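You operate a simulated robot arm through the tools that you are given. There is no shell and no other tool.

The job below is to be done with a simulated robot arm. You get a single attempt, and the scene is never put back.

Task
Rinse the washed socks in fresh water with no pod.
Fine: drain the suds, shut the drain before filling, then run one wash; leave the socks in the tub and end with fill and dial off.

It is judged by the outcome, as a careful person would: the job done as asked, and still so three seconds after it is handed in. It fails if anything else is knocked over, pushed out of place, dropped, spilled or broken.

Robot
A 7-joint arm with a two-finger parallel gripper, fixed in place. Base frame: the origin is at the foot of the arm, x ahead of it, y to its left, z up; the work surface is at about z = 0. Units: mm, rad, N and s.
With the tool pointing down near the work surface it reaches from about 220 to 580 mm from the base axis. Its first joint turns from -1.152 to 1.152 rad. Payload 2.5 kg.
The tool frame sits at the grasp point between the pads (the TCP): z along the fingers, y along the line on which they close. The tips reach 23 mm beyond it. Largest opening 94 mm; finger width 38, thickness 10; the body of the gripper, 54 by 96 mm, starts 39 mm behind the TCP.
Orientation is told as [roll, pitch, yaw] about the base's x, y, z axes, in that order, counted from this pose: with the fingers straight down and closing along the base's y, the tool's x points along the base's -x, its y along +y and its z along -z.

Tools
- The arm moves only by the tool send_rows. Its argument "steps" is one flat list of numbers, 7 for each row, row after row: the turn, a rotation vector about the base's x, y, z in rad, then the shift along the base's x, y, z in cm, then the closure, from 0 (fully open) to 1 (shut). In form: [rx, ry, rz, x, y, z, fingers, rx, ry, rz, x, y, z, fingers, ...]. A call has 1 to 20 rows; each row is the pose to reach, as a shift and turn from the pose commanded when the call began. Rows are played at 5 a second. More than 50 mm and 0.15 rad between two rows, or a gripper value outside its range, and nothing of the call is played. Where a pose cannot be reached the arm comes as near as it can. A force on the tool above 90 N (or 10 N above the force at the start of the call, whichever is more), or a blocked arm, ends the call early, and 0.2 s more pass. The fingers move at their own pace (about 108 mm/s each) and stop on an object; they squeeze with about 23 N. The grip force told is the motor's: it shows also when the fingers shut on nothing. Time passes only in rows, and 0.2 s behind the last, so rows that repeat a pose let the fingers close. It gives the time, the measured TCP pose, the force on the tool (base axes), the opening and the grip force at its end, in the units of the frame above (readings bear some noise), with the torque about the TCP (base axes, N m) and any sound that the robot's microphone picked up.
- Cameras (640 x 400 px; columns grow to the right, rows downward): "scene" is fixed at [116.7, -391.9, 553.2]; the picture's right is [0.85, -0.53, 0.00], its down [-0.26, -0.40, -0.88] and it looks along [0.47, 0.74, -0.48] (base axes); focal length 214 px, centre (320, 200). "wrist" rides on the gripper at [86, 16, -75] in the tool frame; the picture's right is [-0.18, 0.98, 0.00], its down [-0.58, -0.11, -0.81] and it looks along [-0.79, -0.15, 0.59] (tool axes); focal length 243 px, centre (320, 200). There is no depth. A picture from a camera that has moved, and an enlarged one, comes with that camera's place and axes in the base frame and with its lens. The place of the scene camera against the robot may be out by one fixed shift of up to 12 mm in any direction.
- grab_frame(camera): a new picture of that camera. No time passes.
- zoom(camera, box): a new picture of the part [left, top, right, bottom] of that camera's present view, enlarged. No time passes.
- sign_off(): hands the job in; it is judged then, once.

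Places have to be worked out from the pictures, the camera data and where the tool is seen. Open the gripper and draw the arm clear of the work before you hand the job in, unless the task says otherwise.

The tools are called after "Call:" as name(argument=value, ...) on one line, values as JSON. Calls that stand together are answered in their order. send_rows: Moves the arm, as the interface text tells. Its arguments: {"type":"object","properties":{"steps":{"type":"array","items":{"type":"number"}}},"required":["steps"]} The other tools are called the same way: grab_frame (camera) takes a picture; zoom (camera, box) takes an enlarged picture of a part of a camera's view; sign_off () hands the job in.

At the start:

```text
t: 0.0
eef_pos: [375.4, 188.4, 448.0]
tcp_rot: [-0.001, -0.001, -0.001]
force: [-0.9, 0.6, 0.4]
torque: [-0.01, 0.02, -0.05]
gripper_width: 94.0
grip_force: 0.0
```

scene: 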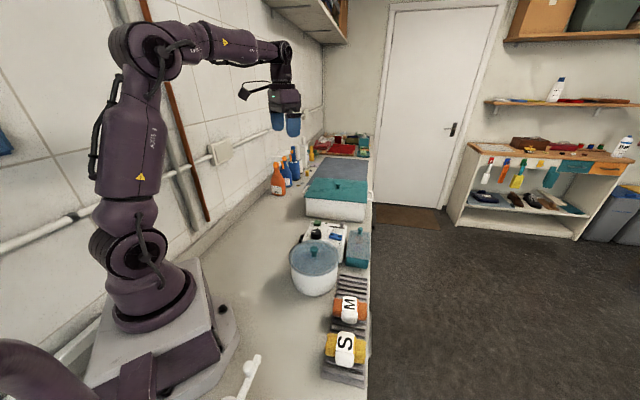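
wrist: 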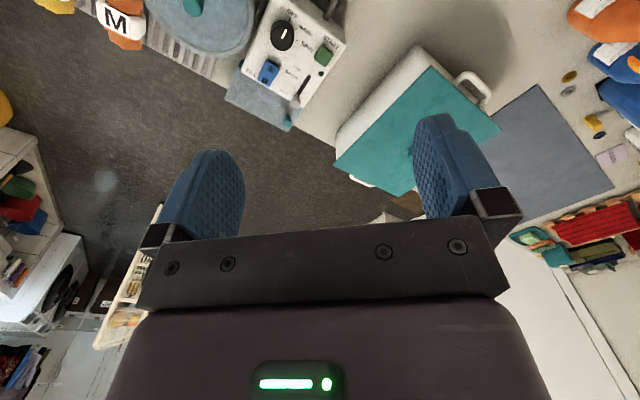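

I'll start by enlarging the views to make out the washer, the panel and the things around it.

Call:
zoom(camera="scene", box=[260, 200, 400, 290])

Call:
zoom(camera="scene", box=[260, 280, 400, 390])

Call:
zoom(camera="wrist", box=[60, 0, 380, 140])

Call:
zoom(camera="scene", box=[260, 120, 400, 220])

```text
4.44 times, centred on (330, 245) of scene
camera zoom: at [116.7, -391.9, 553.2], right [0.85, -0.53, 0.0], down [-0.26, -0.4, -0.88], along [0.47, 0.74, -0.48], focal length 953 px, centre (276, 0)
```

zoom: 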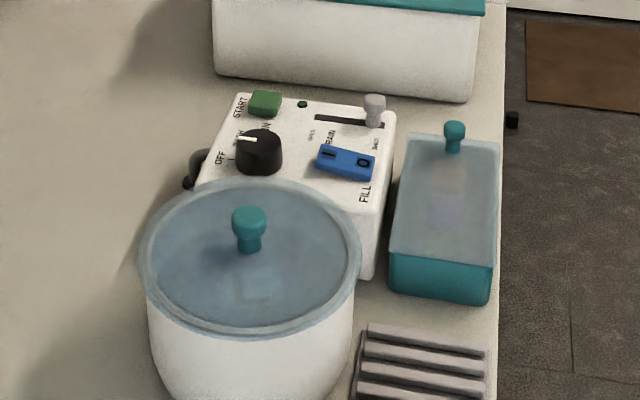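

```text
3.64 times, centred on (330, 335) of scene
camera zoom: at [116.7, -391.9, 553.2], right [0.85, -0.53, 0.0], down [-0.26, -0.4, -0.88], along [0.47, 0.74, -0.48], focal length 780 px, centre (284, -291)
```

zoom: 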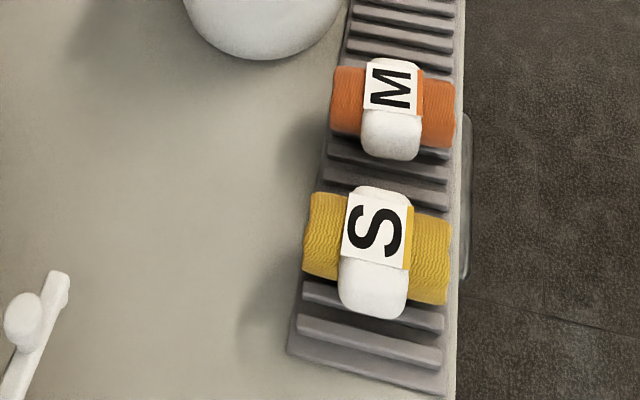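

```text
2.00 times, centred on (220, 70) of wrist
camera zoom: at [287.9, 204.9, 522.2], right [0.18, 0.98, 0.0], down [0.58, -0.11, 0.81], along [0.79, -0.15, -0.59], focal length 485 px, centre (520, 460)
```

zoom: 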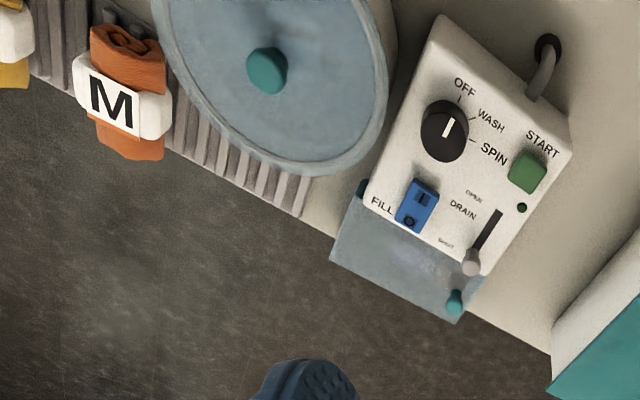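

```text
4.00 times, centred on (330, 170) of scene
camera zoom: at [116.7, -391.9, 553.2], right [0.85, -0.53, 0.0], down [-0.26, -0.4, -0.88], along [0.47, 0.74, -0.48], focal length 858 px, centre (280, 320)
```

zoom: 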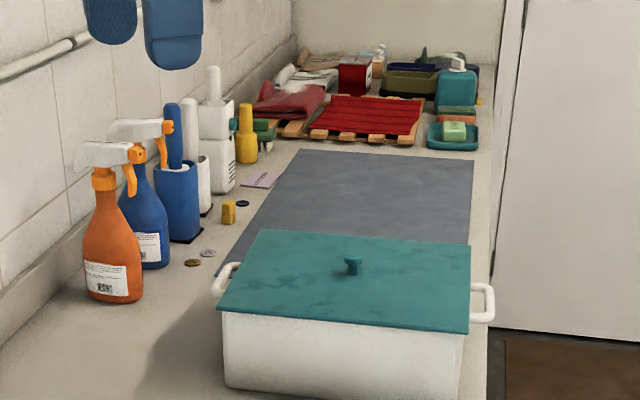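

The washer panel (dial, START, DRAIN slide, FILL rocker) is around (425, 120, ~80), with the tub beside it. I'll lower the wrist camera to get a closer look at the controls and into the tub.

Call:
send_rows(steps=[0, 0, 0, -0.8, -1.3, -3.7, 0, 0, 0, 0, -1.5, -2.6, -7.4, 0, 0, 0, 0, -2.3, -4.0, -11, 0, 0, 0, 0, -3, -5.3, -14.8, 0, 0, 0, 0, -3, -5.3, -14.8, 0])

Call:
grab_frame(camera="wrist")

Call:
grab_frame(camera="scene")

```text
t: 1.2
eef_pos: [347.0, 136.5, 298.9]
tcp_rot: [0.001, 0.001, 0.0]
force: [-0.1, 0.0, -0.4]
torque: [-0.04, -0.01, 0.01]
gripper_width: 94.1
grip_force: 0.1
```

```text
taken
camera wrist: at [258.9, 152.2, 372.9], right [0.18, 0.98, 0.0], down [0.58, -0.11, 0.81], along [0.79, -0.15, -0.59], focal length 243 px, centre (320, 200)
```

wrist: 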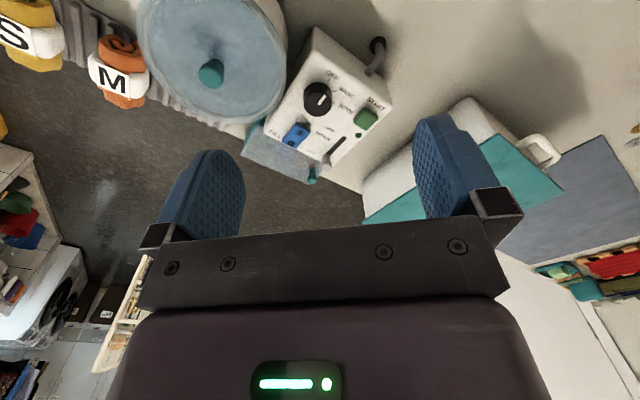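

```text
taken
```

scene: 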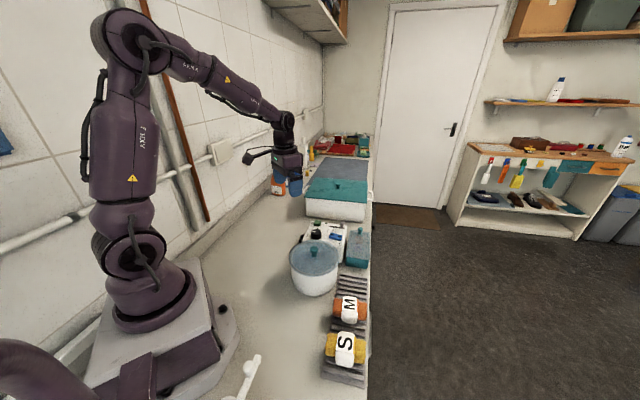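

Closer now; zooming on the panel and the tub.

Call:
zoom(camera="wrist", box=[230, 20, 420, 200])

Call:
zoom(camera="wrist", box=[130, 0, 300, 140])

Call:
zoom(camera="scene", box=[280, 210, 380, 300])

```text
2.22 times, centred on (325, 110) of wrist
camera zoom: at [258.9, 152.2, 372.9], right [0.18, 0.98, 0.0], down [0.58, -0.11, 0.81], along [0.79, -0.15, -0.59], focal length 539 px, centre (309, 400)
```

zoom: 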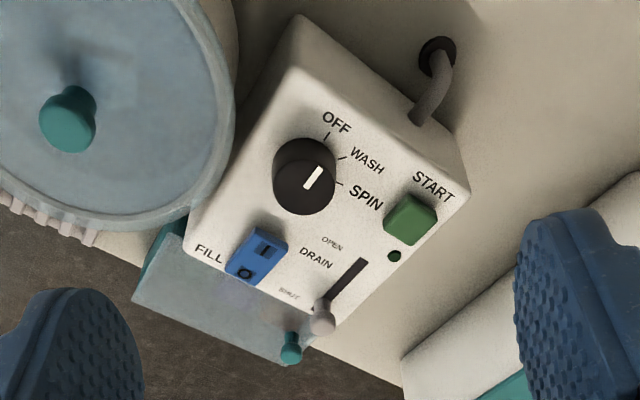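

```text
2.86 times, centred on (215, 70) of wrist
camera zoom: at [258.9, 152.2, 372.9], right [0.18, 0.98, 0.0], down [0.58, -0.11, 0.81], along [0.79, -0.15, -0.59], focal length 693 px, centre (620, 571)
```

zoom: 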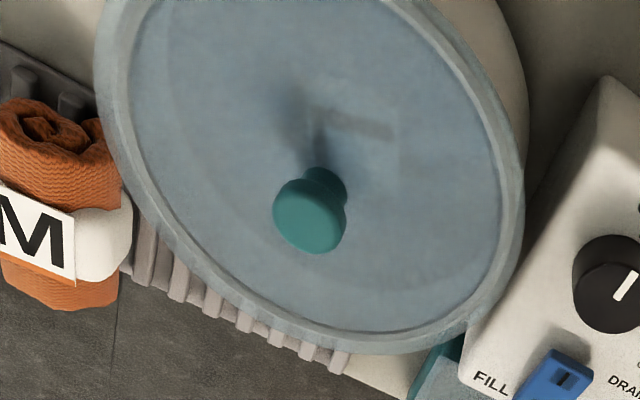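

```text
4.44 times, centred on (330, 255) of scene
camera zoom: at [116.7, -391.9, 553.2], right [0.85, -0.53, 0.0], down [-0.26, -0.4, -0.88], along [0.47, 0.74, -0.48], focal length 953 px, centre (276, -44)
```

zoom: 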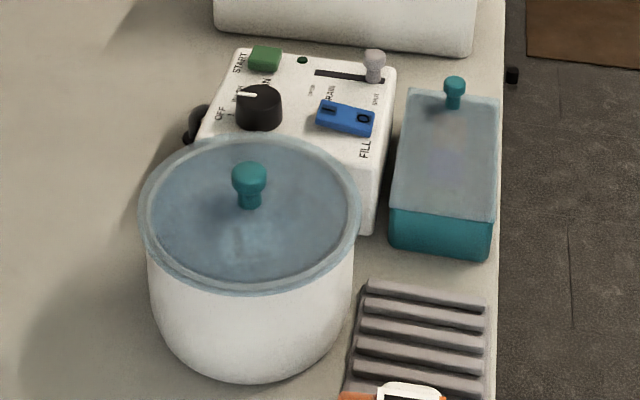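

The dial points to OFF, the drain lever is at the SHUT end, and FILL is the blue rocker (I toward the dial, O on the outer side). I judge the lever to be near (540, 110, ~88), with the slot running toward (-0.77, 0.63). I'll hover above it, turned so the fingers close along the slot.

Call:
send_rows(steps=[0, 0, 0.1, 2.2, -0.3, -1.5, 0.3, 0, 0, 0.2, 4.4, -0.6, -3, 0.55, 0, 0, 0.3, 6.6, -0.9, -4.5, 0.55, 0, 0, 0.4, 8.8, -1.2, -6, 0.55, 0, 0, 0.5, 11, -1.4, -7.5, 0.55, 0, 0, 0.6, 13.2, -1.7, -9, 0.55, 0, 0, 0.7, 15.4, -2, -10.5, 0.55, 0, 0, 0.8, 17.6, -2.3, -12, 0.55, 0, 0, 0.89, 19.5, -2.5, -13, 0.55, 0, 0, 0.89, 19.5, -2.5, -13, 0.55])

Call:
grab_frame(camera="wrist")

Call:
grab_frame(camera="scene")

```text
t: 3.4
eef_pos: [540.0, 110.5, 169.8]
tcp_rot: [0.0, 0.0, 0.893]
force: [-0.1, -0.8, -0.2]
torque: [-0.04, -0.03, 0.03]
gripper_width: 42.5
grip_force: 0.0
```

```text
taken
camera wrist: at [471.3, 53.9, 244.1], right [-0.65, 0.76, 0.0], down [0.45, 0.38, 0.81], along [0.61, 0.52, -0.59], focal length 243 px, centre (320, 200)
```

wrist: 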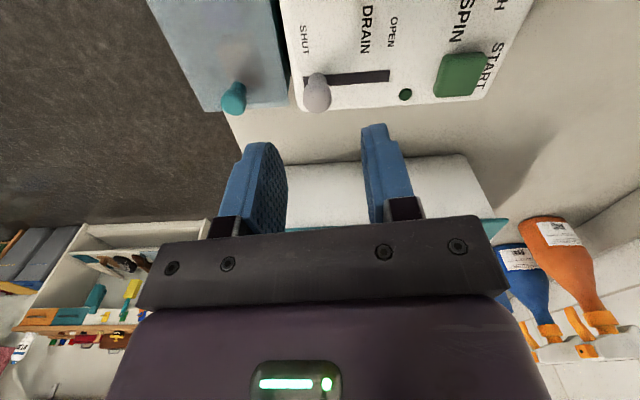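

```text
taken
```

scene: 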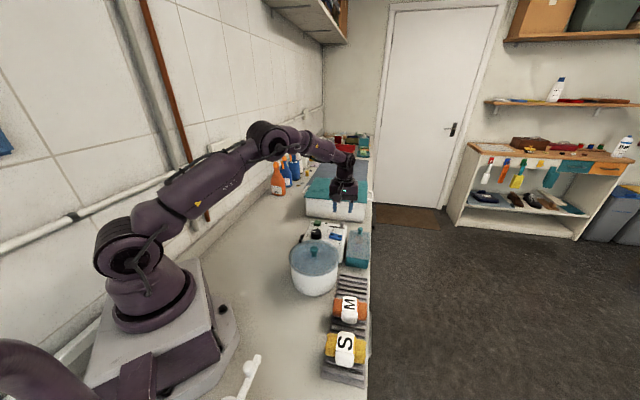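

The lever sits right where I reckoned, at about (541, 111), and the slot runs at about 135°. I'll trim the yaw and lower the open fingers around the knob.

Call:
send_rows(steps=[0, 0, -0.08, 0.05, 0.05, -2, 0.55, 0, 0, -0.08, 0.05, 0.05, -4, 0.55, 0, 0, -0.08, 0.05, 0.05, -5.8, 0.55, 0, 0, -0.08, 0.05, 0.05, -7.0, 0.55, 0, 0, -0.08, 0.05, 0.05, -7.0, 0.55])

Call:
grab_frame(camera="wrist")

Call:
zoom(camera="scene", box=[280, 180, 400, 270])

```text
t: 4.6
eef_pos: [540.2, 110.6, 99.2]
tcp_rot: [0.001, -0.002, 0.809]
force: [-0.2, 0.6, -0.1]
torque: [-0.01, 0.02, 0.03]
gripper_width: 42.6
grip_force: 0.2
```

```text
taken
camera wrist: at [468.1, 59.2, 173.5], right [-0.59, 0.81, 0.0], down [0.48, 0.35, 0.81], along [0.65, 0.47, -0.59], focal length 243 px, centre (320, 200)
```

wrist: 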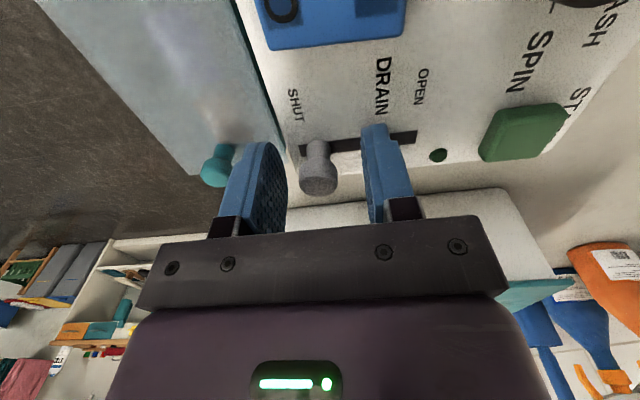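

```text
4.44 times, centred on (340, 225) of scene
camera zoom: at [116.7, -391.9, 553.2], right [0.85, -0.53, 0.0], down [-0.26, -0.4, -0.88], along [0.47, 0.74, -0.48], focal length 953 px, centre (231, 89)
```

zoom: 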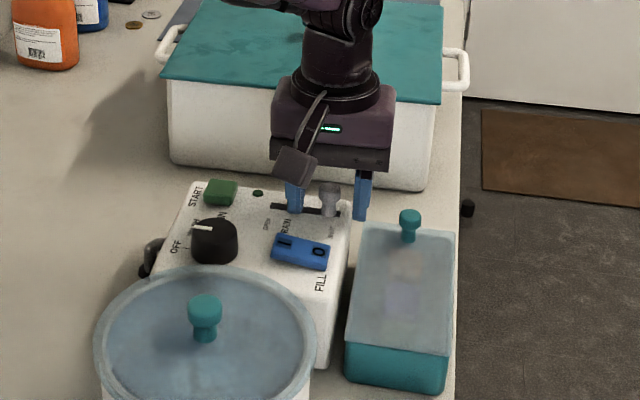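

The knob is centred between the fingers. Closing on it.

Call:
send_rows(steps=[0, 0, 0, 0, 0, 0, 0.8, 0, 0, 0, 0, 0, 0, 1, 0, 0, 0, 0, 0, 0, 1])

Call:
grab_frame(camera="wrist")

```text
t: 5.4
eef_pos: [539.5, 110.3, 99.6]
tcp_rot: [0.002, 0.001, 0.811]
force: [0.9, -0.1, -0.6]
torque: [0.01, -0.08, -0.24]
gripper_width: 18.3
grip_force: 44.5
```

```text
taken
camera wrist: at [468.0, 59.2, 173.6], right [-0.58, 0.81, 0.0], down [0.48, 0.35, 0.81], along [0.65, 0.47, -0.59], focal length 243 px, centre (320, 200)
```

wrist: 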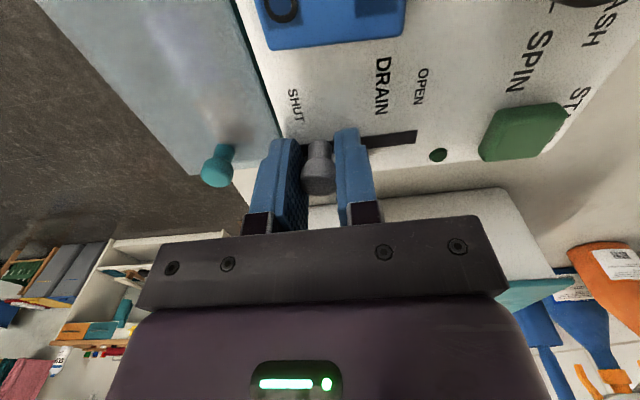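

Gripped (18 mm). Sliding the lever toward OPEN.

Call:
send_rows(steps=[0, 0, 0, -0.48, 0.51, 0, 1, 0, 0, 0, -0.95, 1.02, 0, 1, 0, 0, 0, -1.43, 1.53, 0, 1, 0, 0, 0, -1.91, 2.05, 0, 1, 0, 0, 0, -2.39, 2.56, 0, 1, 0, 0, 0, -2.73, 2.92, 0, 1, 0, 0, 0, -2.73, 2.92, 0, 1])

Call:
grab_frame(camera="wrist")

Call:
zoom(camera="scene", box=[280, 180, 400, 270])

```text
t: 7.0
eef_pos: [512.8, 138.1, 100.1]
tcp_rot: [0.0, 0.005, 0.808]
force: [-12.0, -16.2, -2.1]
torque: [0.06, -0.08, -0.37]
gripper_width: 18.1
grip_force: 45.2
```

```text
taken
camera wrist: at [440.5, 87.5, 174.2], right [-0.58, 0.81, 0.0], down [0.48, 0.35, 0.8], along [0.65, 0.47, -0.6], focal length 243 px, centre (320, 200)
```

wrist: 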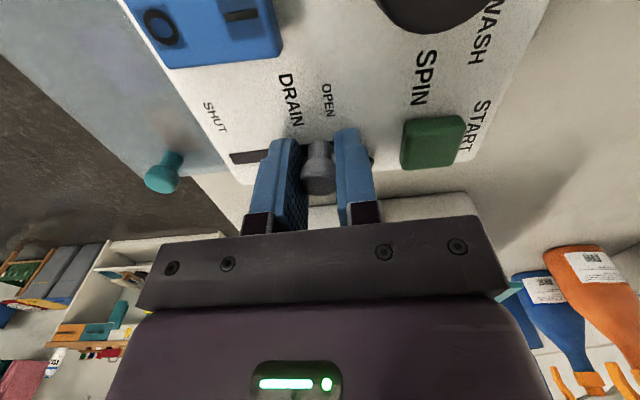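

```text
4.44 times, centred on (340, 225) of scene
camera zoom: at [116.7, -391.9, 553.2], right [0.85, -0.53, 0.0], down [-0.26, -0.4, -0.88], along [0.47, 0.74, -0.48], focal length 953 px, centre (231, 89)
```

zoom: 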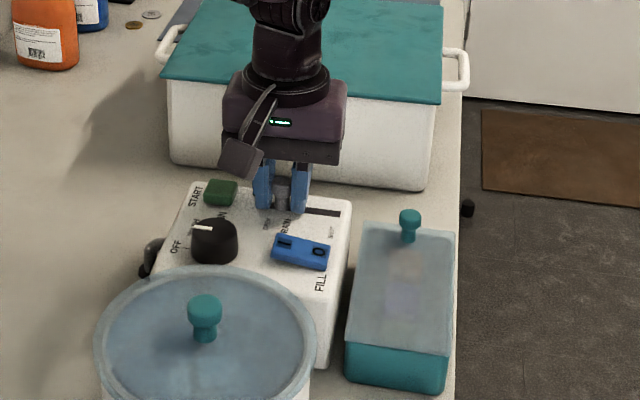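

Side force shows my path is a touch off the slot line; I correct it and nudge a few more mm toward OPEN, watching the force.

Call:
send_rows(steps=[0, 0, 0, -0.1, -0.1, 0, 1, 0, 0, 0, -0.3, 0.09, 0, 1, 0, 0, 0, -0.3, 0.09, 0, 1])

Call:
zoom(camera="wrist", box=[180, 40, 480, 220])

```text
t: 7.8
eef_pos: [511.5, 138.5, 99.3]
tcp_rot: [-0.006, -0.001, 0.811]
force: [22.8, -14.2, -22.6]
torque: [-0.12, 0.16, -0.05]
gripper_width: 18.0
grip_force: 45.3
```

```text
2.13 times, centred on (330, 130) of wrist
camera zoom: at [439.6, 87.5, 173.4], right [-0.58, 0.81, -0.01], down [0.48, 0.35, 0.81], along [0.66, 0.47, -0.59], focal length 518 px, centre (299, 349)
```

zoom: 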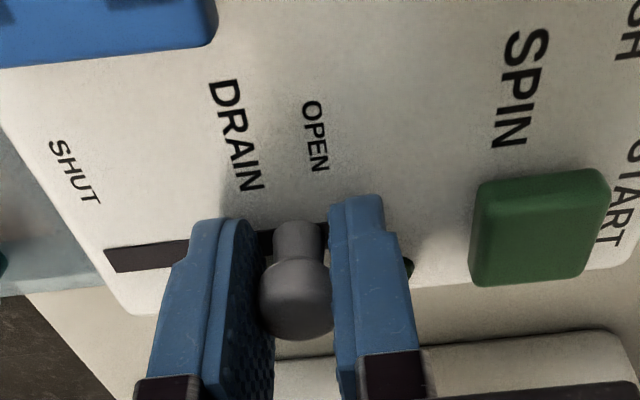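

The resisting force along the slot shows the lever is at the OPEN stop. I release and wait, listening for draining.

Call:
send_rows(steps=[0, 0, 0, 0.2, -0.1, 0, 0.9, 0, 0, 0, 0.2, -0.1, 0, 0.55, 0, 0, 0, 0.2, -0.1, 0, 0.55, 0, 0, 0, 0.2, -0.1, 0, 0.55, 0, 0, 0, 0.2, -0.1, 0, 0.55, 0, 0, 0, 0.2, -0.1, 0, 0.55])

Call:
grab_frame(camera="wrist")

Call:
zoom(camera="scene", box=[270, 200, 380, 300])

```text
t: 9.2
eef_pos: [512.9, 139.6, 99.0]
tcp_rot: [0.0, 0.0, 0.81]
force: [0.7, -0.2, 0.7]
torque: [-0.03, -0.03, 0.03]
gripper_width: 42.3
grip_force: 0.1
```

```text
taken
camera wrist: at [440.0, 88.9, 174.1], right [-0.59, 0.81, 0.0], down [0.48, 0.35, 0.81], along [0.65, 0.47, -0.59], focal length 243 px, centre (320, 200)
```

wrist: 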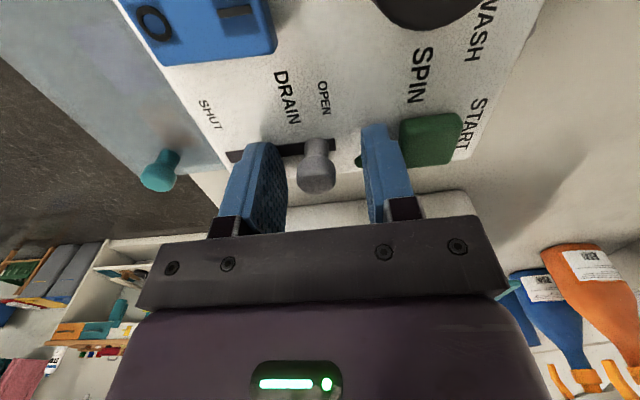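

```text
4.00 times, centred on (325, 250) of scene
camera zoom: at [116.7, -391.9, 553.2], right [0.85, -0.53, 0.0], down [-0.26, -0.4, -0.88], along [0.47, 0.74, -0.48], focal length 858 px, centre (300, 0)
```

zoom: 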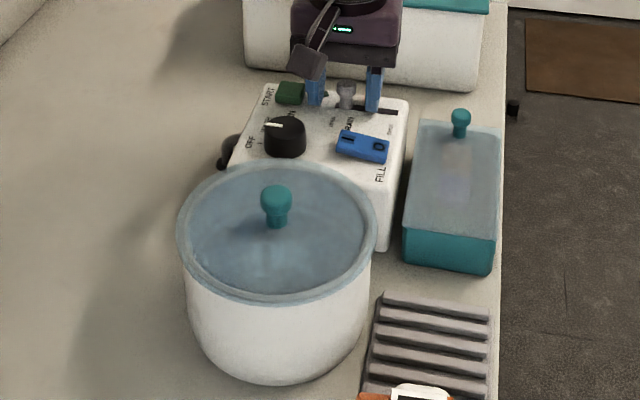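

Lever stands at OPEN, released. No sound reported yet; I wait a few seconds in place and check again.

Call:
send_rows(steps=[0, 0, 0, 0, 0, 0, 0.55, 0, 0, 0, 0, 0, 0, 0.55, 0, 0, 0, 0, 0, 0, 0.55, 0, 0, 0, 0, 0, 0, 0.55, 0, 0, 0, 0, 0, 0, 0.55, 0, 0, 0, 0, 0, 0, 0.55, 0, 0, 0, 0, 0, 0, 0.55, 0, 0, 0, 0, 0, 0, 0.55, 0, 0, 0, 0, 0, 0, 0.55, 0, 0, 0, 0, 0, 0, 0.55, 0, 0, 0, 0, 0, 0, 0.55, 0, 0, 0, 0, 0, 0, 0.55, 0, 0, 0, 0, 0, 0, 0.55, 0, 0, 0, 0, 0, 0, 0.55, 0, 0, 0, 0, 0, 0, 0.55])

Call:
zoom(camera="scene", box=[280, 230, 350, 300])

```text
t: 12.4
eef_pos: [513.2, 140.2, 99.8]
tcp_rot: [0.0, 0.0, 0.81]
force: [0.2, -0.4, 0.2]
torque: [-0.01, -0.02, 0.02]
gripper_width: 42.2
grip_force: 0.0
```

```text
5.71 times, centred on (315, 265) of scene
camera zoom: at [116.7, -391.9, 553.2], right [0.85, -0.53, 0.0], down [-0.26, -0.4, -0.88], along [0.47, 0.74, -0.48], focal length 1226 px, centre (349, -171)
```

zoom: 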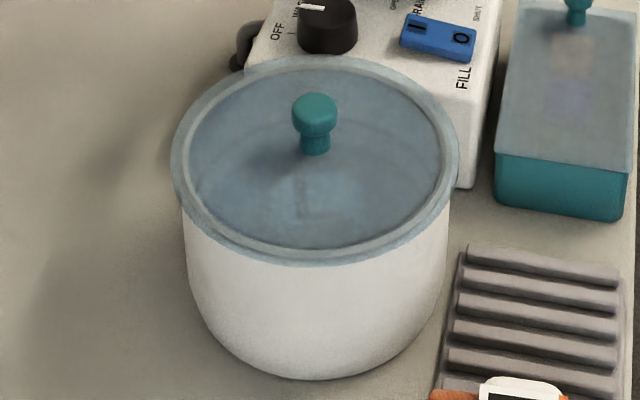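

A faint band and ring now show through the lid, so the level may be falling. I'll lift off and view the tub from above with the wrist camera.

Call:
send_rows(steps=[0, 0, 0, 0, 0, 4, 0.55, 0, 0, 0, 0, 0, 8.2, 0.55, 0, 0, 0, -2.9, -2.1, 10, 0.55, 0, 0, 0, -5.8, -4.2, 12, 0.55, 0, 0, 0, -8.7, -6.4, 13.5, 0.55, 0, 0, 0, -11.6, -8.6, 14.5, 0.55, 0, 0, 0, -14.5, -10.7, 15, 0.55, 0, 0, 0, -17.2, -12.8, 15.6, 0.55, 0, 0, 0, -17.2, -12.8, 15.6, 0.55])

Call:
grab_frame(camera="wrist")

Call:
zoom(camera="wrist", box=[200, 0, 440, 150])

Call:
zoom(camera="scene", box=[280, 210, 380, 300])

```text
t: 14.4
eef_pos: [341.5, 12.0, 256.3]
tcp_rot: [0.0, 0.0, 0.811]
force: [-0.1, -0.4, 0.5]
torque: [-0.01, -0.04, 0.0]
gripper_width: 42.1
grip_force: 0.1
```

```text
taken
camera wrist: at [268.8, -38.9, 331.1], right [-0.59, 0.81, 0.0], down [0.48, 0.35, 0.81], along [0.65, 0.47, -0.59], focal length 243 px, centre (320, 200)
```

wrist: 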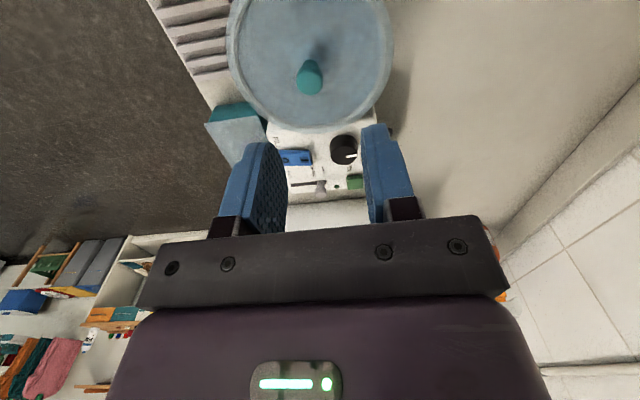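

```text
2.67 times, centred on (320, 75) of wrist
camera zoom: at [268.8, -38.9, 331.1], right [-0.59, 0.81, 0.0], down [0.48, 0.35, 0.81], along [0.65, 0.47, -0.59], focal length 647 px, centre (320, 533)
```

zoom: 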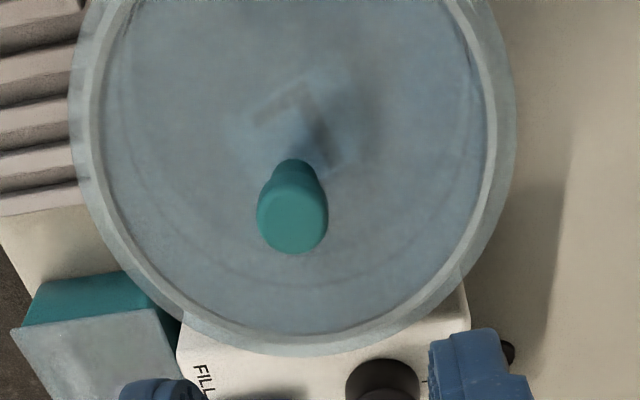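

```text
4.44 times, centred on (330, 255) of scene
camera zoom: at [116.7, -391.9, 553.2], right [0.85, -0.53, 0.0], down [-0.26, -0.4, -0.88], along [0.47, 0.74, -0.48], focal length 953 px, centre (276, -44)
```

zoom: 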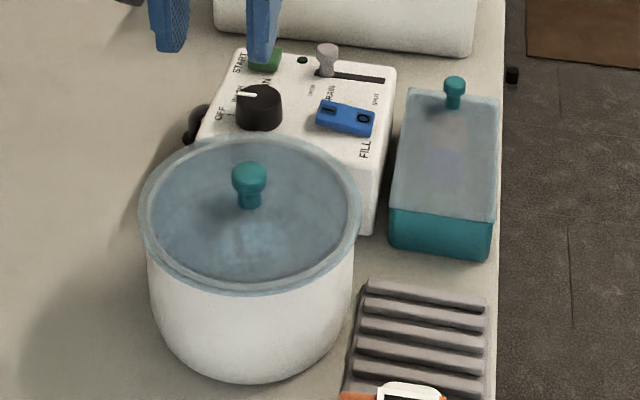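

The lid is translucent; I can see a faint bundle and a liquid ring inside. I'll wait here and compare views to see whether the level is still changing.

Call:
send_rows(steps=[0, 0, 0, 0, 0, 0, 0.55, 0, 0, 0, 0, 0, 0, 0.55, 0, 0, 0, 0, 0, 0, 0.55, 0, 0, 0, 0, 0, 0, 0.55, 0, 0, 0, 0, 0, 0, 0.55, 0, 0, 0, 0, 0, 0, 0.55, 0, 0, 0, 0, 0, 0, 0.55, 0, 0, 0, 0, 0, 0, 0.55, 0, 0, 0, 0, 0, 0, 0.55, 0, 0, 0, 0, 0, 0, 0.55, 0, 0, 0, 0, 0, 0, 0.55, 0, 0, 0, 0, 0, 0, 0.55, 0, 0, 0, 0, 0, 0, 0.55, 0, 0, 0, 0, 0, 0, 0.55, 0, 0, 0, 0, 0, 0, 0.55, 0, 0, 0, 0, 0, 0, 0.55, 0, 0, 0, 0, 0, 0, 0.55, 0, 0, 0, 0, 0, 0, 0.55, 0, 0, 0, 0, 0, 0, 0.55, 0, 0, 0, 0, 0, 0, 0.55])

Call:
zoom(camera="wrist", box=[200, 0, 440, 150])

Call:
zoom(camera="scene", box=[280, 230, 350, 300])

```text
t: 18.6
eef_pos: [342.0, 12.0, 256.2]
tcp_rot: [0.0, 0.0, 0.81]
force: [0.7, 0.5, 0.2]
torque: [0.01, 0.0, 0.01]
gripper_width: 42.3
grip_force: 0.0
```

```text
2.67 times, centred on (320, 75) of wrist
camera zoom: at [269.2, -38.7, 331.0], right [-0.59, 0.81, 0.0], down [0.48, 0.35, 0.81], along [0.65, 0.47, -0.59], focal length 647 px, centre (320, 533)
```

zoom: 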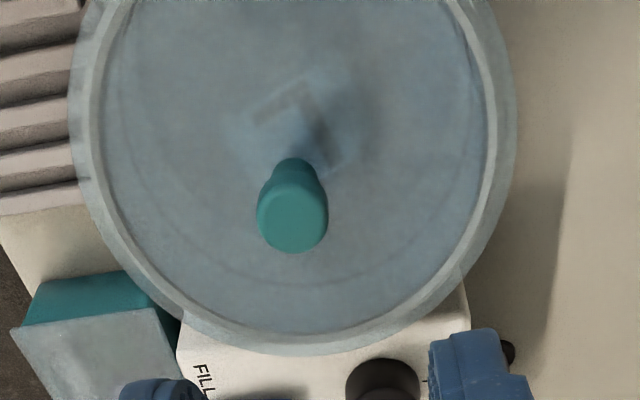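

```text
5.71 times, centred on (315, 265) of scene
camera zoom: at [116.7, -391.9, 553.2], right [0.85, -0.53, 0.0], down [-0.26, -0.4, -0.88], along [0.47, 0.74, -0.48], focal length 1226 px, centre (349, -171)
```

zoom: 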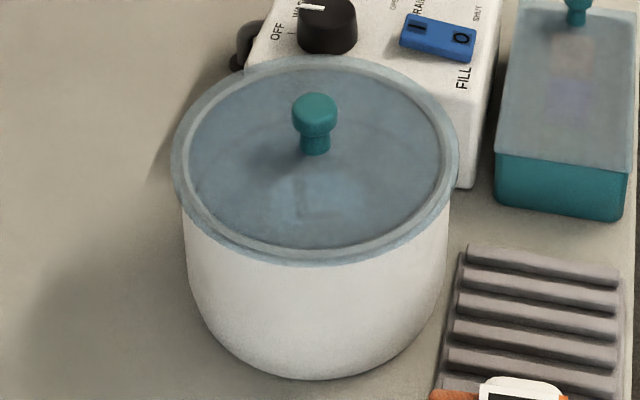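

What I see inside is a bundle with an "L" band, unchanged over the last 4 s. I'll take a closer view of it through the lid to judge the liquid.

Call:
send_rows(steps=[0, 0, 0, 3.2, 2.3, 0, 0.55, 0, 0, 0, 6.3, 4.5, -1, 0.55, 0, 0, 0, 6.3, 4.5, -5, 0.55, 0, 0, 0, 6.3, 4.5, -8.5, 0.55, 0, 0, 0, 6.3, 4.5, -8.5, 0.55])

Call:
grab_frame(camera="wrist")

Call:
zoom(camera="wrist", box=[160, 0, 480, 200])

```text
t: 19.8
eef_pos: [403.7, 56.7, 171.5]
tcp_rot: [0.0, 0.0, 0.81]
force: [0.4, -0.5, -1.2]
torque: [-0.02, 0.04, 0.01]
gripper_width: 41.9
grip_force: 0.1
```

```text
taken
camera wrist: at [331.3, 5.2, 245.6], right [-0.59, 0.81, 0.0], down [0.48, 0.35, 0.81], along [0.65, 0.47, -0.59], focal length 243 px, centre (320, 200)
```

wrist: 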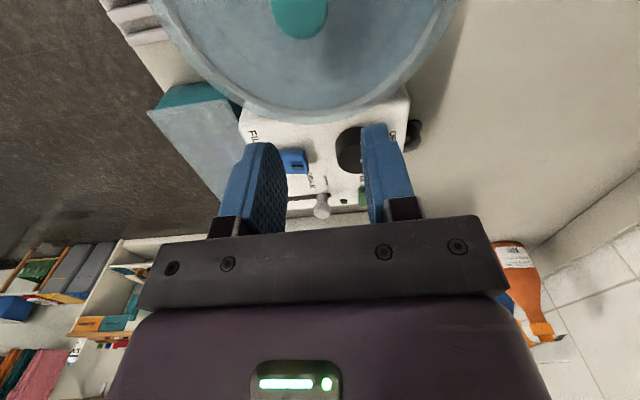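

```text
2.00 times, centred on (320, 100) of wrist
camera zoom: at [331.3, 5.2, 245.6], right [-0.59, 0.81, 0.0], down [0.48, 0.35, 0.81], along [0.65, 0.47, -0.59], focal length 485 px, centre (320, 400)
```

zoom: 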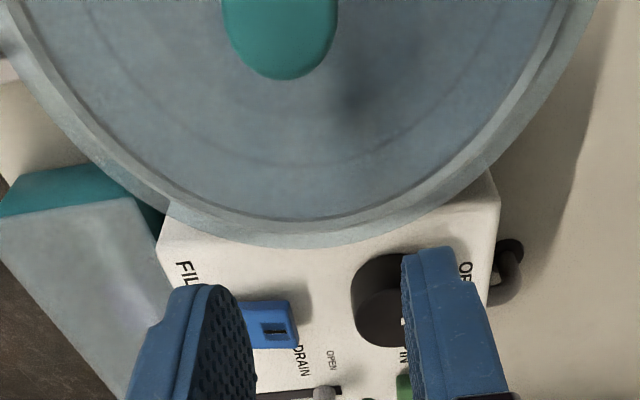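

A ring shows on the inner wall, but I can't tell from this alone if it's liquid. I'll go back to the earlier viewing pose (the t=1.2 picture) for a like-for-like comparison.

Call:
send_rows(steps=[0, 0, 0, 0, 0, 4, 0.4, 0, 0, -0.14, -1, 1.3, 7, 0.2, 0, 0, -0.28, -2, 2.6, 10, 0, 0, 0, -0.42, -3, 4, 12, 0, 0, 0, -0.56, -4, 5.3, 12.9, 0, 0, 0, -0.7, -5, 6.6, 12.9, 0, 0, 0, -0.81, -5.82, 7.84, 12.9, 0, 0, 0, -0.81, -5.82, 7.84, 12.9, 0, 0, 0, -0.81, -5.82, 7.84, 12.9, 0])

Call:
zoom(camera="wrist", box=[130, 0, 300, 140])

Call:
zoom(camera="scene", box=[280, 210, 380, 300])

Call:
zoom(camera="wrist", box=[230, 20, 420, 200])

```text
t: 21.8
eef_pos: [344.0, 136.2, 301.6]
tcp_rot: [0.0, 0.0, 0.001]
force: [0.2, -0.7, -0.1]
torque: [-0.02, -0.02, -0.03]
gripper_width: 93.8
grip_force: 0.1
```

```text
2.86 times, centred on (215, 70) of wrist
camera zoom: at [257.3, 152.3, 375.1], right [0.18, 0.98, 0.0], down [0.58, -0.11, 0.81], along [0.79, -0.15, -0.59], focal length 693 px, centre (620, 571)
```

zoom: 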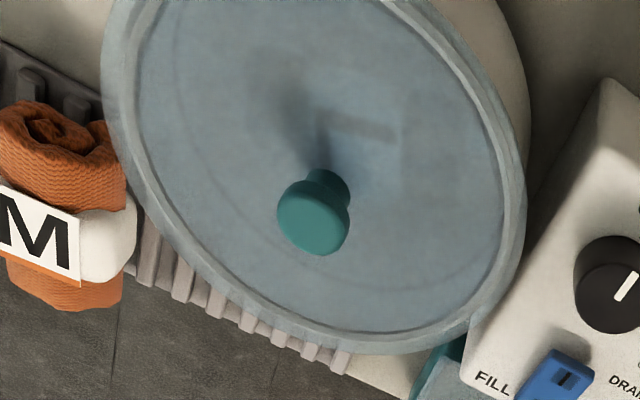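

```text
4.44 times, centred on (330, 255) of scene
camera zoom: at [116.7, -391.9, 553.2], right [0.85, -0.53, 0.0], down [-0.26, -0.4, -0.88], along [0.47, 0.74, -0.48], focal length 953 px, centre (276, -44)
```

zoom: 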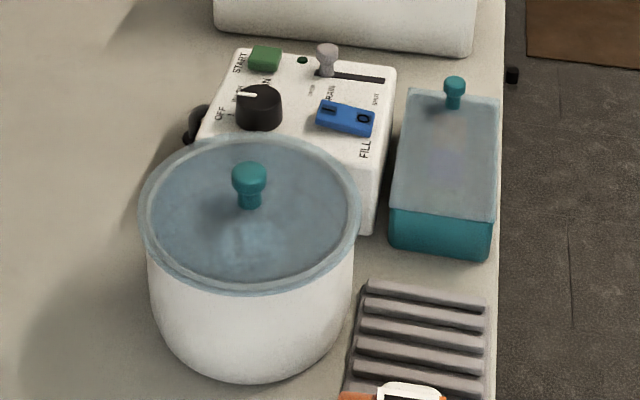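

```text
2.22 times, centred on (325, 110) of wrist
camera zoom: at [257.3, 152.3, 375.1], right [0.18, 0.98, 0.0], down [0.58, -0.11, 0.81], along [0.79, -0.15, -0.59], focal length 539 px, centre (309, 400)
```

zoom: 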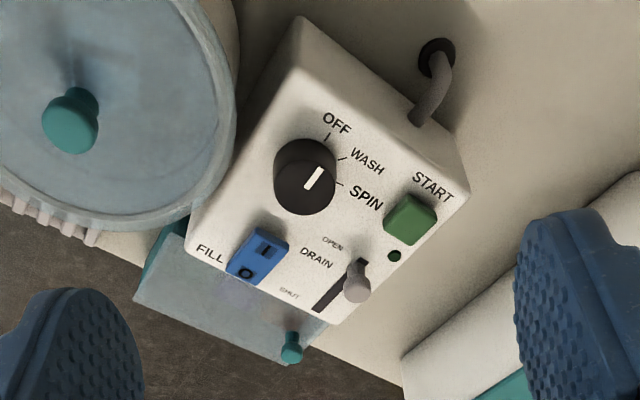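

The interior does look different from the first view (a ring lower inside is now clear), so it has drained at least mostly. I'll wait 4 s more at this same pose and check that nothing changes further.

Call:
send_rows(steps=[0, 0, 0, 0, 0, 0, 0, 0, 0, 0, 0, 0, 0, 0, 0, 0, 0, 0, 0, 0, 0, 0, 0, 0, 0, 0, 0, 0, 0, 0, 0, 0, 0, 0, 0, 0, 0, 0, 0, 0, 0, 0, 0, 0, 0, 0, 0, 0, 0, 0, 0, 0, 0, 0, 0, 0, 0, 0, 0, 0, 0, 0, 0, 0, 0, 0, 0, 0, 0, 0, 0, 0, 0, 0, 0, 0, 0, 0, 0, 0, 0, 0, 0, 0, 0, 0, 0, 0, 0, 0, 0, 0, 0, 0, 0, 0, 0, 0, 0, 0, 0, 0, 0, 0, 0, 0, 0, 0, 0, 0, 0, 0, 0, 0, 0, 0, 0, 0, 0, 0, 0, 0, 0, 0, 0, 0, 0, 0, 0, 0, 0, 0, 0, 0, 0, 0, 0, 0, 0, 0])

Call:
zoom(camera="wrist", box=[130, 0, 300, 140])

```text
t: 26.0
eef_pos: [344.7, 134.9, 301.0]
tcp_rot: [0.0, 0.0, -0.001]
force: [0.8, -0.2, 1.0]
torque: [-0.01, 0.02, 0.04]
gripper_width: 94.0
grip_force: 0.1
```

```text
2.86 times, centred on (215, 70) of wrist
camera zoom: at [257.4, 152.2, 375.0], right [0.18, 0.98, 0.0], down [0.58, -0.11, 0.81], along [0.79, -0.15, -0.59], focal length 693 px, centre (620, 571)
```

zoom: 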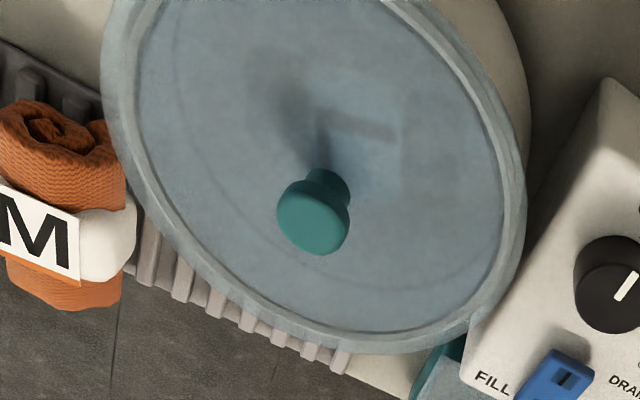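

No further change, so the tub is drained. Now back to the lever at about (512, 139.5) to shut it.

Call:
send_rows(steps=[0, 0, 0.1, 2, 0, -1.5, 0.3, 0, 0, 0.2, 4, 0.1, -3, 0.55, 0, 0, 0.3, 6, 0.2, -4.5, 0.55, 0, 0, 0.4, 8, 0.2, -6, 0.55, 0, 0, 0.5, 10, 0.3, -7.5, 0.55, 0, 0, 0.6, 12, 0.3, -9, 0.55, 0, 0, 0.7, 14.5, 0.4, -11, 0.55, 0, 0, 0.8, 16.7, 0.4, -13, 0.55, 0, 0, 0.8, 16.7, 0.4, -13, 0.55, 0, 0, 0.8, 16.7, 0.4, -15, 0.55, 0, 0, 0.8, 16.7, 0.4, -17, 0.55, 0, 0, 0.8, 16.7, 0.4, -19, 0.55, 0, 0, 0.8, 16.7, 0.4, -20, 0.55, 0, 0, 0.8, 16.7, 0.4, -20, 0.55])

Call:
grab_frame(camera="wrist")

```text
t: 29.0
eef_pos: [513.5, 138.5, 101.6]
tcp_rot: [0.0, 0.0, 0.8]
force: [0.8, -0.1, -0.1]
torque: [0.0, 0.02, 0.01]
gripper_width: 42.7
grip_force: 0.0
```

```text
taken
camera wrist: at [439.1, 88.3, 174.9], right [-0.58, 0.82, 0.0], down [0.48, 0.34, 0.81], along [0.66, 0.47, -0.59], focal length 243 px, centre (320, 200)
```

wrist: 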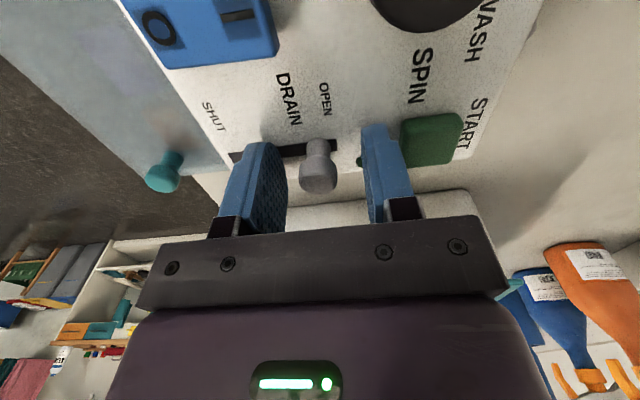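

Knob centred; grip and slide back toward SHUT.

Call:
send_rows(steps=[0, 0, 0, 0, 0, 0, 0.8, 0, 0, 0, 0, 0, 0, 1, 0, 0, 0, 0, 0, 0, 1, 0, 0, 0, 0.5, -0.5, 0, 1, 0, 0, 0, 1, -1, 0, 1, 0, 0, 0, 1.5, -1.5, 0, 1, 0, 0, 0, 2, -2, 0, 1, 0, 0, 0, 2.5, -2.5, 0, 1, 0, 0, 0, 2.8, -2.8, 0, 1, 0, 0, 0, 2.8, -2.8, 0, 1])

Call:
grab_frame(camera="wrist")

```text
t: 31.2
eef_pos: [540.9, 109.8, 100.6]
tcp_rot: [-0.001, 0.001, 0.8]
force: [-13.9, -13.7, 18.8]
torque: [0.26, -0.07, -0.06]
gripper_width: 18.1
grip_force: 45.4
```

```text
taken
camera wrist: at [467.8, 59.6, 175.0], right [-0.58, 0.82, 0.0], down [0.48, 0.34, 0.81], along [0.66, 0.46, -0.59], focal length 243 px, centre (320, 200)
```

wrist: 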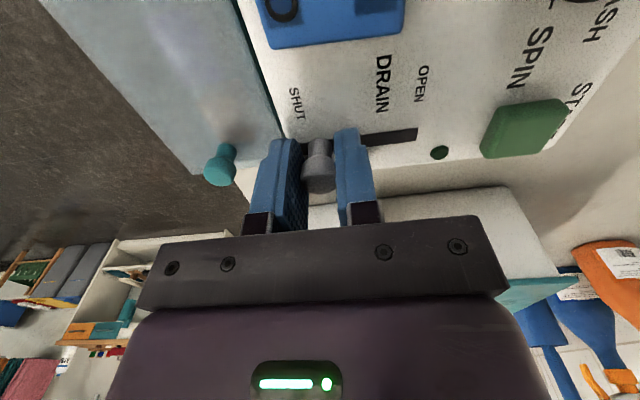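

Position matches the original SHUT spot; a small further nudge (with lateral correction) to confirm the stop.

Call:
send_rows(steps=[0, 0, 0, 0, -0.15, 0, 1, 0, 0, 0, 0.15, -0.3, 0, 1, 0, 0, 0, 0.15, -0.3, 0, 1])

Call:
zoom(camera="wrist", box=[180, 40, 480, 220])

```text
t: 32.0
eef_pos: [541.7, 110.4, 100.6]
tcp_rot: [0.004, 0.0, 0.802]
force: [-24.8, -6.0, 25.8]
torque: [0.46, -0.46, -0.11]
gripper_width: 18.1
grip_force: 45.0
```

```text
2.13 times, centred on (330, 130) of wrist
camera zoom: at [468.4, 59.0, 175.0], right [-0.58, 0.82, 0.0], down [0.49, 0.34, 0.81], along [0.66, 0.47, -0.59], focal length 518 px, centre (299, 349)
```

zoom: 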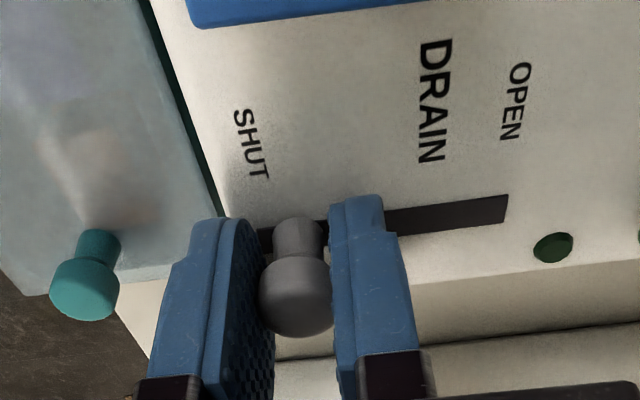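

The lever is back hard at its SHUT stop (along-slot force risen, no further motion). I release it, lift, and look at it from above to confirm.

Call:
send_rows(steps=[0, 0, 0, -0.15, 0.3, 0, 0.9, 0, 0, 0, -0.15, 0.3, 0, 0.55, 0, 0, 0, -0.15, 0.3, 0, 0.55, 0, 0, 0, -0.15, 0.3, 3, 0.55, 0, 0, 0, -0.15, 0.3, 6, 0.55, 0, 0, 0, -0.15, 0.3, 6, 0.55])

Call:
grab_frame(camera="wrist")

Call:
zoom(camera="wrist", box=[220, 0, 520, 130])

Call:
zoom(camera="scene", box=[280, 230, 350, 300])

```text
t: 33.4
eef_pos: [540.1, 110.8, 158.9]
tcp_rot: [-0.001, 0.0, 0.802]
force: [0.1, -0.9, -0.2]
torque: [0.01, 0.01, 0.03]
gripper_width: 42.4
grip_force: 0.1
```

```text
taken
camera wrist: at [467.9, 61.1, 233.9], right [-0.58, 0.82, 0.0], down [0.48, 0.34, 0.81], along [0.66, 0.47, -0.59], focal length 243 px, centre (320, 200)
```

wrist: 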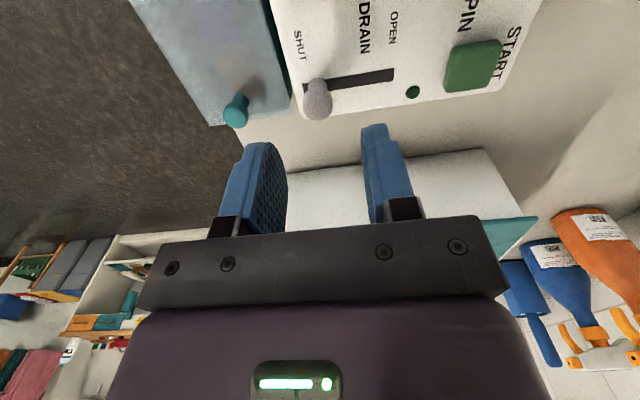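

```text
2.13 times, centred on (370, 65) of wrist
camera zoom: at [467.9, 61.1, 233.9], right [-0.58, 0.82, 0.0], down [0.48, 0.34, 0.81], along [0.66, 0.47, -0.59], focal length 518 px, centre (213, 488)
```

zoom: 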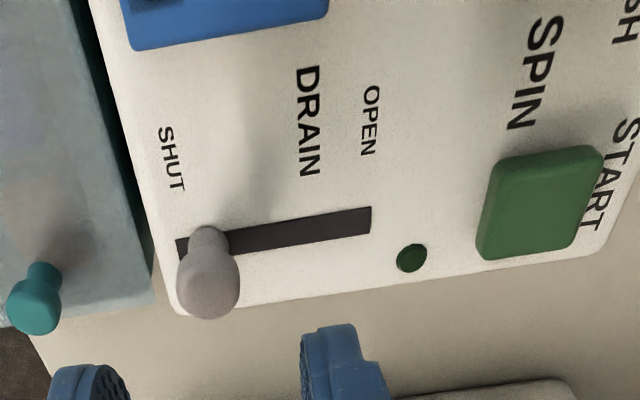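

```text
5.71 times, centred on (315, 265) of scene
camera zoom: at [116.7, -391.9, 553.2], right [0.85, -0.53, 0.0], down [-0.26, -0.4, -0.88], along [0.47, 0.74, -0.48], focal length 1226 px, centre (349, -171)
```

zoom: 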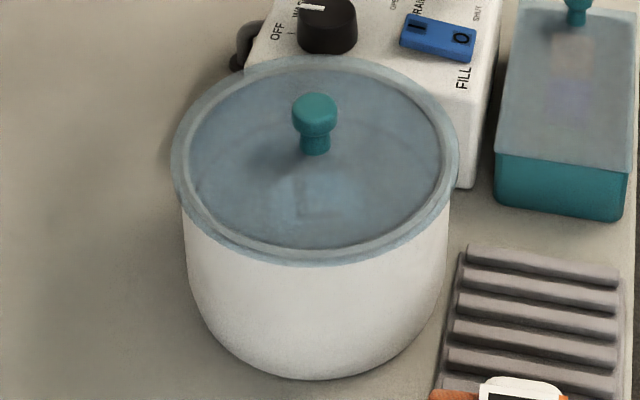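

Drain is shut. Now move over the I end of the FILL rocker (judged near (475, 83), top about z=80–84) with the fingers closed, and check alignment.

Call:
send_rows(steps=[0, 0, 0, -2.2, -0.9, 0, 0.8, 0, 0, 0, -4.4, -1.9, 0, 1, 0, 0, 0, -6.6, -2.84, 0, 1, 0, 0, 0, -6.6, -2.84, -1.5, 1, 0, 0, 0, -6.6, -2.84, -3, 1, 0, 0, 0, -6.6, -2.84, -3, 1])

Call:
grab_frame(camera="wrist")

Call:
zoom(camera="scene", box=[280, 190, 380, 270])

```text
t: 34.8
eef_pos: [474.9, 82.4, 128.2]
tcp_rot: [-0.001, 0.001, 0.8]
force: [1.5, 0.1, 0.3]
torque: [0.01, 0.02, 0.0]
gripper_width: 0.0
grip_force: 22.5
```

```text
taken
camera wrist: at [401.7, 31.4, 203.4], right [-0.58, 0.82, 0.0], down [0.48, 0.34, 0.81], along [0.66, 0.47, -0.59], focal length 243 px, centre (320, 200)
```

wrist: 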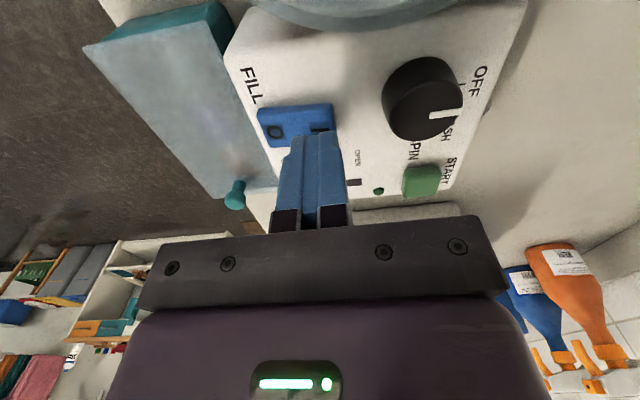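

```text
5.00 times, centred on (330, 230) of scene
camera zoom: at [116.7, -391.9, 553.2], right [0.85, -0.53, 0.0], down [-0.26, -0.4, -0.88], along [0.47, 0.74, -0.48], focal length 1072 px, centre (270, 50)
```

zoom: 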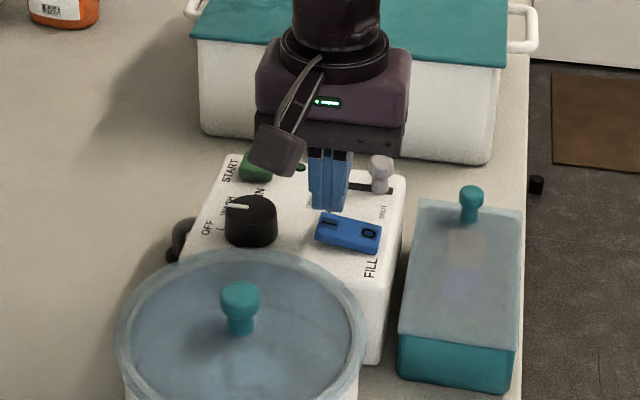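

Tip is over the I half. Pressing down gradually.

Call:
send_rows(steps=[0, 0, 0, 0.1, 0.1, -1, 1, 0, 0, 0, 0.1, 0.1, -2, 1, 0, 0, 0, 0.1, 0.1, -2.3, 1, 0, 0, 0, 0.1, 0.1, -2.5, 1, 0, 0, 0, 0.1, 0.1, -2.7, 1])

Call:
zoom(camera="scene", box=[280, 190, 380, 270])

```text
t: 36.0
eef_pos: [476.2, 84.8, 107.3]
tcp_rot: [0.0, -0.001, 0.802]
force: [-36.6, -2.0, 65.5]
torque: [-0.58, 0.53, -0.3]
gripper_width: 0.2
grip_force: 22.8
```

```text
5.00 times, centred on (330, 230) of scene
camera zoom: at [116.4, -391.9, 553.3], right [0.85, -0.53, 0.0], down [-0.26, -0.4, -0.88], along [0.47, 0.74, -0.48], focal length 1072 px, centre (270, 50)
```

zoom: 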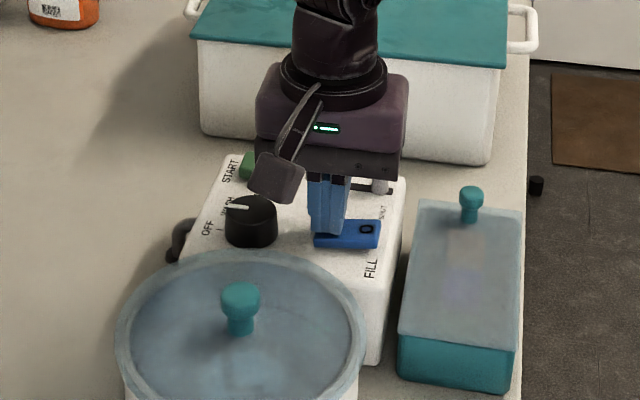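

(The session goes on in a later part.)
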